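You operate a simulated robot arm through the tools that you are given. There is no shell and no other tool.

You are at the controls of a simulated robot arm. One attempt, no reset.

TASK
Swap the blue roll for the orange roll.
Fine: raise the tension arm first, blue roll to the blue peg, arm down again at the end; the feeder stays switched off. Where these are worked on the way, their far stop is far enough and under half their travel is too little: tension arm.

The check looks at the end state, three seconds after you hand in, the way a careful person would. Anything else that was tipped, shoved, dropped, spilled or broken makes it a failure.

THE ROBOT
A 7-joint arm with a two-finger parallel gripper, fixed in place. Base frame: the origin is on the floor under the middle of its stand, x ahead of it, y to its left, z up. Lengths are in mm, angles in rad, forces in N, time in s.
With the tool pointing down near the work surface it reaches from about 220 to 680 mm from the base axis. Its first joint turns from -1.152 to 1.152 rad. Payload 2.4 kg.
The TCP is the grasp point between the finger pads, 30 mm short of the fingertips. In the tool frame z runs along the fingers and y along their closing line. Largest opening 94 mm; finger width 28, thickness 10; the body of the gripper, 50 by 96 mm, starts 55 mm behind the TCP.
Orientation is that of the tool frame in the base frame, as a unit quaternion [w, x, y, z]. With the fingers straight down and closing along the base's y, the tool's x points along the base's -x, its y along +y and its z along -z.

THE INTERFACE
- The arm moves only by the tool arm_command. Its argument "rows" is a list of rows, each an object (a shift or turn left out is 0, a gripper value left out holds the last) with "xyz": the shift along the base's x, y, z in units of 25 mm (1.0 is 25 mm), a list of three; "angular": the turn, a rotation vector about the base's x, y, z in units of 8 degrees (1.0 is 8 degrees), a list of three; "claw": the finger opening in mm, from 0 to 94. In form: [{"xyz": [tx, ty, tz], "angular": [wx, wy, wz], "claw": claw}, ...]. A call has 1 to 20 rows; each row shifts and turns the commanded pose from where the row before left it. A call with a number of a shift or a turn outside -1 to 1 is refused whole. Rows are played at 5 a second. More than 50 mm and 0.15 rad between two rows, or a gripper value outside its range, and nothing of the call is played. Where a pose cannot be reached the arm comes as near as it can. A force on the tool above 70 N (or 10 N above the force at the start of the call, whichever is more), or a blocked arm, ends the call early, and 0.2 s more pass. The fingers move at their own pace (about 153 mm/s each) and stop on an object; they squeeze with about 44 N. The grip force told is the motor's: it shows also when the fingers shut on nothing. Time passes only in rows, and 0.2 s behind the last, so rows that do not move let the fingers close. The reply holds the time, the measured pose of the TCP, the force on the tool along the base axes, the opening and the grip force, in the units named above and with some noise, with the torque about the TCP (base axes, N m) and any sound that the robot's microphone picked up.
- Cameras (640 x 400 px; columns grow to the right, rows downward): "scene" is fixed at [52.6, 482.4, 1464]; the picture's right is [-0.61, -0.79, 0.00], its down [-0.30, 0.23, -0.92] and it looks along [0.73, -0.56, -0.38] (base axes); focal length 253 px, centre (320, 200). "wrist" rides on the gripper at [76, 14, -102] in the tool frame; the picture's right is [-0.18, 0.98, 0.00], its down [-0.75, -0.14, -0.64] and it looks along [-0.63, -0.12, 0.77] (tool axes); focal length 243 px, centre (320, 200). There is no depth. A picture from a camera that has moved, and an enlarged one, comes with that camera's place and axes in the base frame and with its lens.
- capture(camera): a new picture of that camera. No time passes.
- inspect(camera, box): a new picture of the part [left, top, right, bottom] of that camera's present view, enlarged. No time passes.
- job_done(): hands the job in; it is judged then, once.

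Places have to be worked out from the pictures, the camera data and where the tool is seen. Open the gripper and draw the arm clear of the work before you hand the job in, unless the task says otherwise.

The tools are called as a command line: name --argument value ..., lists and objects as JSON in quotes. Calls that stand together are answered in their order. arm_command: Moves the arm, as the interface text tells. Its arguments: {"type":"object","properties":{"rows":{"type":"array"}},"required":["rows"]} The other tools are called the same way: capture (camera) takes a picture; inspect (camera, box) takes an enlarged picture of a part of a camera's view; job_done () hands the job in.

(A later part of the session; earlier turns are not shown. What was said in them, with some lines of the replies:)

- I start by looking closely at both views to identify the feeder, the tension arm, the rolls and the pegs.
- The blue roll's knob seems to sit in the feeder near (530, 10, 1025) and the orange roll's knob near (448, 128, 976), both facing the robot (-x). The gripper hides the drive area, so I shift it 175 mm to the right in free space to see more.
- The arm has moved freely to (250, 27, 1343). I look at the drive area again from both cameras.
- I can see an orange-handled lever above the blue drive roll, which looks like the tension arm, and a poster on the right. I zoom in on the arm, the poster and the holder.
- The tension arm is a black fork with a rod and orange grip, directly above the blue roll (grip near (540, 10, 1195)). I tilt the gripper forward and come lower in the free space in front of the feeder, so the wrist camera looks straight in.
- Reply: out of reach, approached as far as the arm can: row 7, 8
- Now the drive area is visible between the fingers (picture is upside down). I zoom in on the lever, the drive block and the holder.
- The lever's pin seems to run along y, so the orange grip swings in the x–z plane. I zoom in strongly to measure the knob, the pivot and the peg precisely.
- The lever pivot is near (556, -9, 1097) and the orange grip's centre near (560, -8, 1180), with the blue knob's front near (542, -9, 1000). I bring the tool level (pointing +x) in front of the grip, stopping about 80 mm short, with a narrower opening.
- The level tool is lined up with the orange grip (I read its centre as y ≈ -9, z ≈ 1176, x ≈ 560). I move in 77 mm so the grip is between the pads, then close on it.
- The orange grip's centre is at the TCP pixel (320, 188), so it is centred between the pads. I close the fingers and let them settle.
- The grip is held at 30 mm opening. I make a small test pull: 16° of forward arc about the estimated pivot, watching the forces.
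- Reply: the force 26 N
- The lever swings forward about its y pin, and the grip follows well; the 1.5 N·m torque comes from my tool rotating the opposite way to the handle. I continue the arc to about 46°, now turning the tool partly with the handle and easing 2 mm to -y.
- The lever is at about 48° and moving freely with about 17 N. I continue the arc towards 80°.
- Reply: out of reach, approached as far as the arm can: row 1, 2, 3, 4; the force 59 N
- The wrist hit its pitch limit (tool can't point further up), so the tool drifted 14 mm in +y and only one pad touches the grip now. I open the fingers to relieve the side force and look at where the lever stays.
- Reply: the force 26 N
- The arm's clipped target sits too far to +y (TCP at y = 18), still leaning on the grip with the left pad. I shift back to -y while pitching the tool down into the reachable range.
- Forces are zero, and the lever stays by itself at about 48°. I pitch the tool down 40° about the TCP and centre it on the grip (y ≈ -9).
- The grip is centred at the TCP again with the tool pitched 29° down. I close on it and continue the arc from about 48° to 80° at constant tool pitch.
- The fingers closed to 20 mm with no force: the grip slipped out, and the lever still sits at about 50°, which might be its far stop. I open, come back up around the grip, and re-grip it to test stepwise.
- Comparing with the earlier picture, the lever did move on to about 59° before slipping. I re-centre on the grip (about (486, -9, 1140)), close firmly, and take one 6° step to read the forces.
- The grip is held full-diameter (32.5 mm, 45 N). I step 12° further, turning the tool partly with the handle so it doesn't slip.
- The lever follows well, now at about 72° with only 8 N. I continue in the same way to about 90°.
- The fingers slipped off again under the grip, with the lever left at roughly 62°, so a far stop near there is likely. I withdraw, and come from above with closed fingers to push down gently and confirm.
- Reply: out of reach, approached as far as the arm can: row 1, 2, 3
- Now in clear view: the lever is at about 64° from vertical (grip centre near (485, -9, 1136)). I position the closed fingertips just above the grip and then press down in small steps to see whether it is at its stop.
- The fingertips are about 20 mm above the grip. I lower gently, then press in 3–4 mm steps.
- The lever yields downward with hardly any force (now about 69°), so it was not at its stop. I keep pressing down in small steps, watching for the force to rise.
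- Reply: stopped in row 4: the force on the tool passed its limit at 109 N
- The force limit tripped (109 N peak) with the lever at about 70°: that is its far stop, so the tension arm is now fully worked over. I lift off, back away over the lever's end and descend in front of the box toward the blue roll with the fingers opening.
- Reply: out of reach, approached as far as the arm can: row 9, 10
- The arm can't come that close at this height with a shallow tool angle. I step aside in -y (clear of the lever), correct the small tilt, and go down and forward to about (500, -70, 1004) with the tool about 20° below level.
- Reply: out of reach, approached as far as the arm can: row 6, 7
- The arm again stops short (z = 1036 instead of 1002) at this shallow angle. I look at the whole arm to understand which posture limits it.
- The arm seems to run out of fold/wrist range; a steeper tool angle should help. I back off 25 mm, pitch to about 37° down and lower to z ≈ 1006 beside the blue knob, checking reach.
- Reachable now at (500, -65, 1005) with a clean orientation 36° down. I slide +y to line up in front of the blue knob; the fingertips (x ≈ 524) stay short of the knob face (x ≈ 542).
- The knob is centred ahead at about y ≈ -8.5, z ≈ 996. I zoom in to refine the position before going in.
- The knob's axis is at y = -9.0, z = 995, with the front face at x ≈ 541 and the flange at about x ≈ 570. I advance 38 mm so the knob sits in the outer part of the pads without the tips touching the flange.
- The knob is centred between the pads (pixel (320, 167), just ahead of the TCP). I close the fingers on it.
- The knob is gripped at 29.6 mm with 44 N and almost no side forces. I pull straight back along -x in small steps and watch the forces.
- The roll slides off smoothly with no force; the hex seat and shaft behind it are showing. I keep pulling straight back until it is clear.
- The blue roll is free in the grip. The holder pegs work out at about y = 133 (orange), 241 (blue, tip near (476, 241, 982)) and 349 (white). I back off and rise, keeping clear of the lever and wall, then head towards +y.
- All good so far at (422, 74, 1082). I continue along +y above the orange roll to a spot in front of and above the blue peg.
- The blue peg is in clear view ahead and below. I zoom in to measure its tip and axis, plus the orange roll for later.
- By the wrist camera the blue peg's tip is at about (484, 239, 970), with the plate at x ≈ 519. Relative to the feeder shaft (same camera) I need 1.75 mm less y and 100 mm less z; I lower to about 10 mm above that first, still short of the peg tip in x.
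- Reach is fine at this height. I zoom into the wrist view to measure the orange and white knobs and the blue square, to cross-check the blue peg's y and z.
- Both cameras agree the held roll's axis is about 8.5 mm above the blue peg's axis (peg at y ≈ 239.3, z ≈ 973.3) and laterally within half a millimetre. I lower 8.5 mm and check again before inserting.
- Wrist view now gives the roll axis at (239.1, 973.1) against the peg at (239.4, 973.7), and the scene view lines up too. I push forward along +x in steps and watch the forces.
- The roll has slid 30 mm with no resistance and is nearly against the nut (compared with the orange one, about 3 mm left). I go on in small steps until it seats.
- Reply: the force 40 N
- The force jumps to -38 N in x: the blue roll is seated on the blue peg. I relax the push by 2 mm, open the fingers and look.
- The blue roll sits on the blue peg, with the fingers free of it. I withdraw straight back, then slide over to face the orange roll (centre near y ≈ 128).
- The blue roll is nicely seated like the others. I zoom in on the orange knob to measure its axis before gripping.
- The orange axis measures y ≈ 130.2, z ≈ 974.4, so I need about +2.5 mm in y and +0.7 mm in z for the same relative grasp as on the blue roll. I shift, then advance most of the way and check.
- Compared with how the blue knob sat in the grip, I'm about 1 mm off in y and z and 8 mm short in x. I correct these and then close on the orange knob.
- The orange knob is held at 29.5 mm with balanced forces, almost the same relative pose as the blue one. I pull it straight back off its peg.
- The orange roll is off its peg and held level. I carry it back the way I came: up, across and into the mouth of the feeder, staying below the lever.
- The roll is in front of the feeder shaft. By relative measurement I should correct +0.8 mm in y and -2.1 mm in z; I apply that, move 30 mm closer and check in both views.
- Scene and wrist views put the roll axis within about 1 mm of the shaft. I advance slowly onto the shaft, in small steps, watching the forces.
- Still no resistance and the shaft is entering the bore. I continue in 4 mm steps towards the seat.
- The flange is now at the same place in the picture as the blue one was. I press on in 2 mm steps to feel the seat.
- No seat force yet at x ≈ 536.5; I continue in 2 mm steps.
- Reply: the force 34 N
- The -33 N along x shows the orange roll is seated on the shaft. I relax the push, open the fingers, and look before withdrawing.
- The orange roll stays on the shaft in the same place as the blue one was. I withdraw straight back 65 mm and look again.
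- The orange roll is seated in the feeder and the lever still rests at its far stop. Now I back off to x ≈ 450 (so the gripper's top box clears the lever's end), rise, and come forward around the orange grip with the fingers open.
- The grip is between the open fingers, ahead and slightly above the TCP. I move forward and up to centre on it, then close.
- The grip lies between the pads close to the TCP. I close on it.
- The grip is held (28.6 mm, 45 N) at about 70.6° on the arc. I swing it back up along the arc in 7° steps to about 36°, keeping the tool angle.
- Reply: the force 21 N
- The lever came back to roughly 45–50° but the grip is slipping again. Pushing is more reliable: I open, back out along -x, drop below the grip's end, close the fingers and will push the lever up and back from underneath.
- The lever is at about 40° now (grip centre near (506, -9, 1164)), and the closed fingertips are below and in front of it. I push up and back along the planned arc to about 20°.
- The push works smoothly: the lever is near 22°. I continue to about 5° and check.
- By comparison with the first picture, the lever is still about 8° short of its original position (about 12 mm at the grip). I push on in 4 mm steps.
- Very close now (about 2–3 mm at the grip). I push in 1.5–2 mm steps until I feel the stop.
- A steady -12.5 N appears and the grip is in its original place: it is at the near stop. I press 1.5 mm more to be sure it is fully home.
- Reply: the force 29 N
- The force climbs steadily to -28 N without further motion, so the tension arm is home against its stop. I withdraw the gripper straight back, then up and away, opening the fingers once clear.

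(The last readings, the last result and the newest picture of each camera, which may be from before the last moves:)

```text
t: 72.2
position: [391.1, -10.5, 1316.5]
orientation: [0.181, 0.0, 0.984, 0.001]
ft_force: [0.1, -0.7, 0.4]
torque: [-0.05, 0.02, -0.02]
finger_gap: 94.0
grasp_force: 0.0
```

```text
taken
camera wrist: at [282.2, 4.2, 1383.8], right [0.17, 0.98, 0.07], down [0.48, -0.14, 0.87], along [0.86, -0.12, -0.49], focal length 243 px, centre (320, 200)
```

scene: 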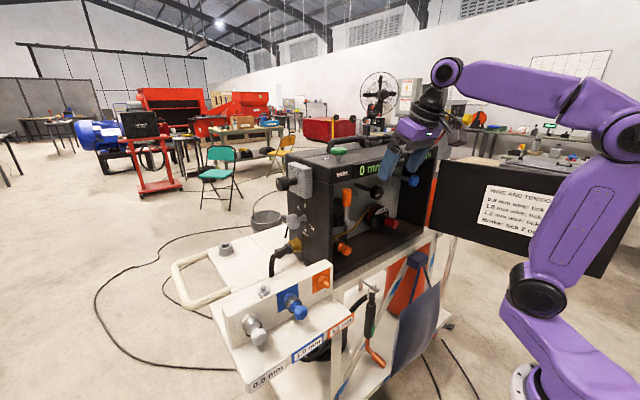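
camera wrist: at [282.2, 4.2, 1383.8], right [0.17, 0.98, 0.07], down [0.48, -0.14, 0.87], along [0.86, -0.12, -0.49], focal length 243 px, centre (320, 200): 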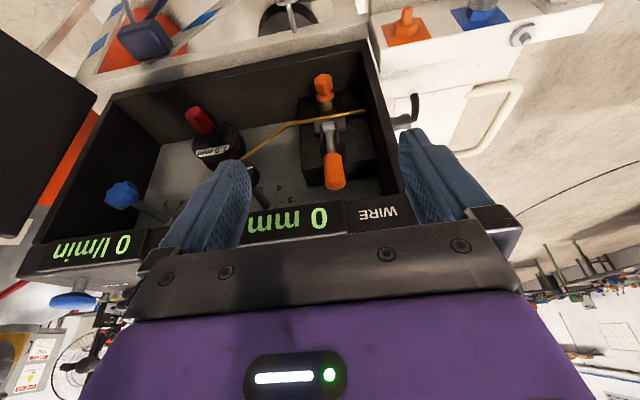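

The arm is clear. I check the final state closely: lever, orange roll in the feeder, blue roll on its peg, switch and knobs.

inspect --camera "scene" --box '[325, 180, 373, 235]'

inspect --camera "scene" --box '[330, 230, 366, 260]'

inspect --camera "scene" --box '[225, 255, 345, 345]'

inspect --camera "scene" --box '[270, 140, 430, 260]'

inspect --camera "wrist" --box '[290, 60, 390, 200]'

```text
7.27 times, centred on (349, 208) of scene
camera zoom: at [52.6, 482.4, 1464.0], right [-0.61, -0.79, 0.0], down [-0.3, 0.23, -0.92], along [0.73, -0.56, -0.38], focal length 1838 px, centre (109, 146)
```

zoom: 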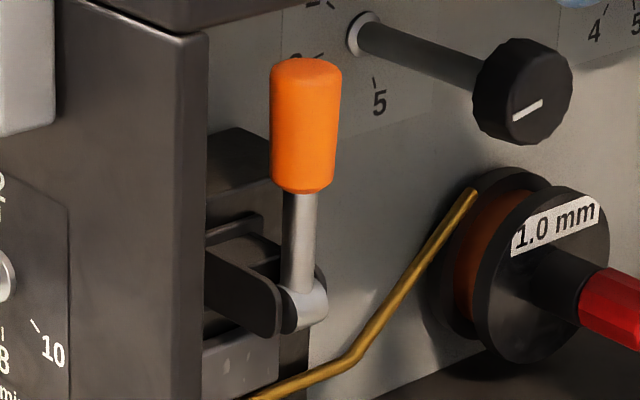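

```text
13.33 times, centred on (348, 245) of scene
camera zoom: at [52.6, 482.4, 1464.0], right [-0.61, -0.79, 0.0], down [-0.3, 0.23, -0.92], along [0.73, -0.56, -0.38], focal length 3370 px, centre (-53, -400)
```

zoom: 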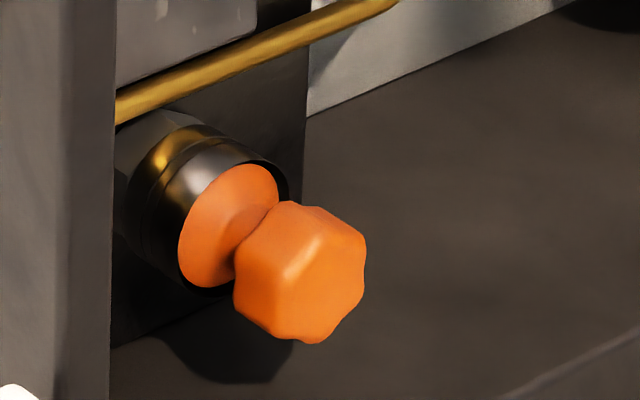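

```text
4.44 times, centred on (285, 300) of scene
camera zoom: at [52.6, 482.4, 1464.0], right [-0.61, -0.79, 0.0], down [-0.3, 0.23, -0.92], along [0.73, -0.56, -0.38], focal length 1124 px, centre (476, -244)
```

zoom: 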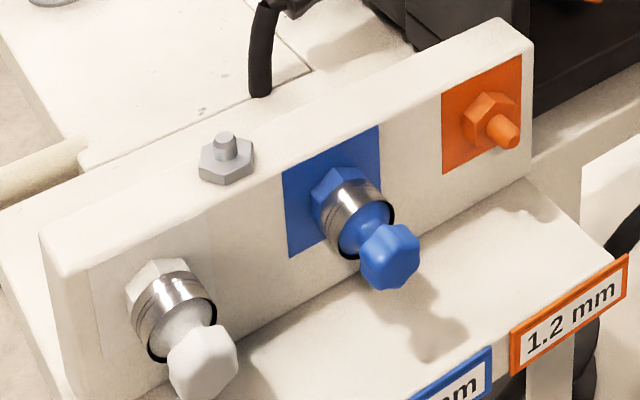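

```text
3.33 times, centred on (350, 200) of scene
camera zoom: at [52.6, 482.4, 1464.0], right [-0.61, -0.79, 0.0], down [-0.3, 0.23, -0.92], along [0.73, -0.56, -0.38], focal length 843 px, centre (220, 200)
```

zoom: 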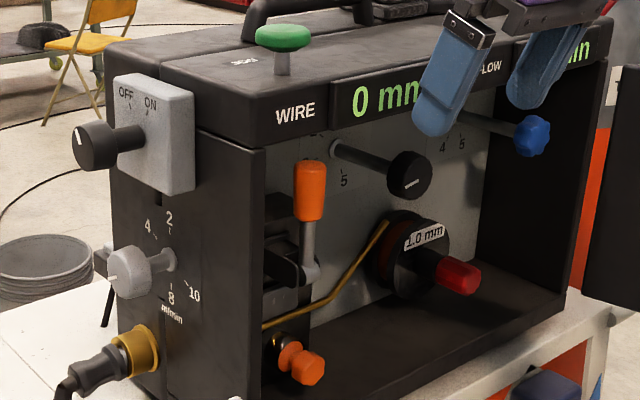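

```text
2.86 times, centred on (340, 130) of wrist
camera zoom: at [282.2, 4.2, 1383.8], right [0.17, 0.98, 0.07], down [0.48, -0.14, 0.87], along [0.86, -0.12, -0.49], focal length 693 px, centre (263, 400)
```

zoom: 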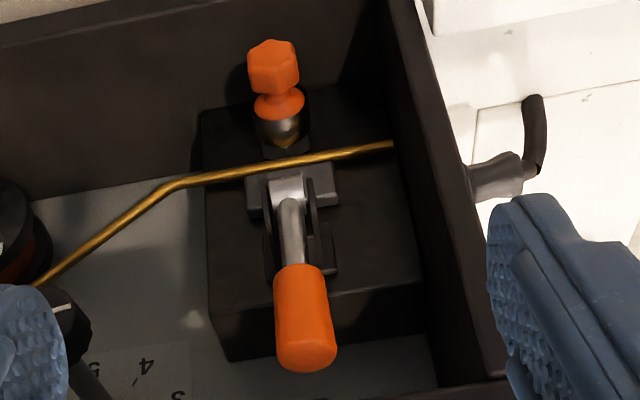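

Everything matches: lever back in its original place, orange roll seated where the blue one was, blue roll on the blue peg, switch still at OFF and the dials unchanged. I draw the open gripper a bit further back before handing in.

arm_command --rows '[{"xyz": [-0.8, 0.5, 0.2], "angular": [0, 0.6, 0]}, {"xyz": [-0.8, 0.8, 0.2], "angular": [0, 0.6, 0]}, {"xyz": [-0.8, 0.8, 0.2], "angular": [0, 0.6, 0]}, {"xyz": [-0.6, 0.8, 0.2], "angular": [0, 0.6, 0]}, {"xyz": [0, 0, 0]}, {"xyz": [0, 0, 0]}, {"xyz": [0, 0, 0]}]'

capture --camera "scene"

```text
t: 73.8
position: [314.0, 59.8, 1337.1]
orientation: [0.014, 0.0, 1.0, 0.0]
ft_force: [0.3, -0.2, 1.1]
torque: [-0.01, -0.02, -0.02]
finger_gap: 94.1
grasp_force: 0.0
```

```text
taken
```

scene: 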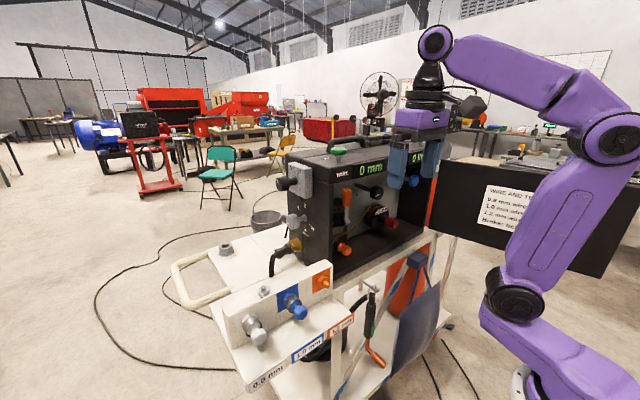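

The gripper is open and clear at (314, 60, 1337), and nothing else has moved. The orange roll is in the feeder, the blue roll is on the blue peg, the tension arm is down and the feeder is off, so I hand in the job.

job_done

```text
The job is handed in.
```

I swapped the rolls: the orange roll is now in the feeder and the blue roll is on the blue peg. The job is handed in, but I haven't seen the check's result.

- **Tension arm:** I worked it to its far stop before taking the blue roll out. At the end I pushed it back until it stopped, and it matches its starting position in the pictures. It slipped out of the gripper a few times along the way, so I finished both moves by pushing with closed fingers. One push at the far stop reached 109 N and tripped the force limit.
- **Rolls:** I pushed each one on until it met firm resistance at its seat. In the pictures, the orange roll sits within about 1 mm of where the blue one was.
- **Feeder:** The switch is still at OFF and I left the dials alone. I saw nothing else moved or knocked over.

I left the gripper open, with the arm drawn back from the work. The tension dial is unchanged; the wall chart lists a different tick for each wire size, in case you change wire.
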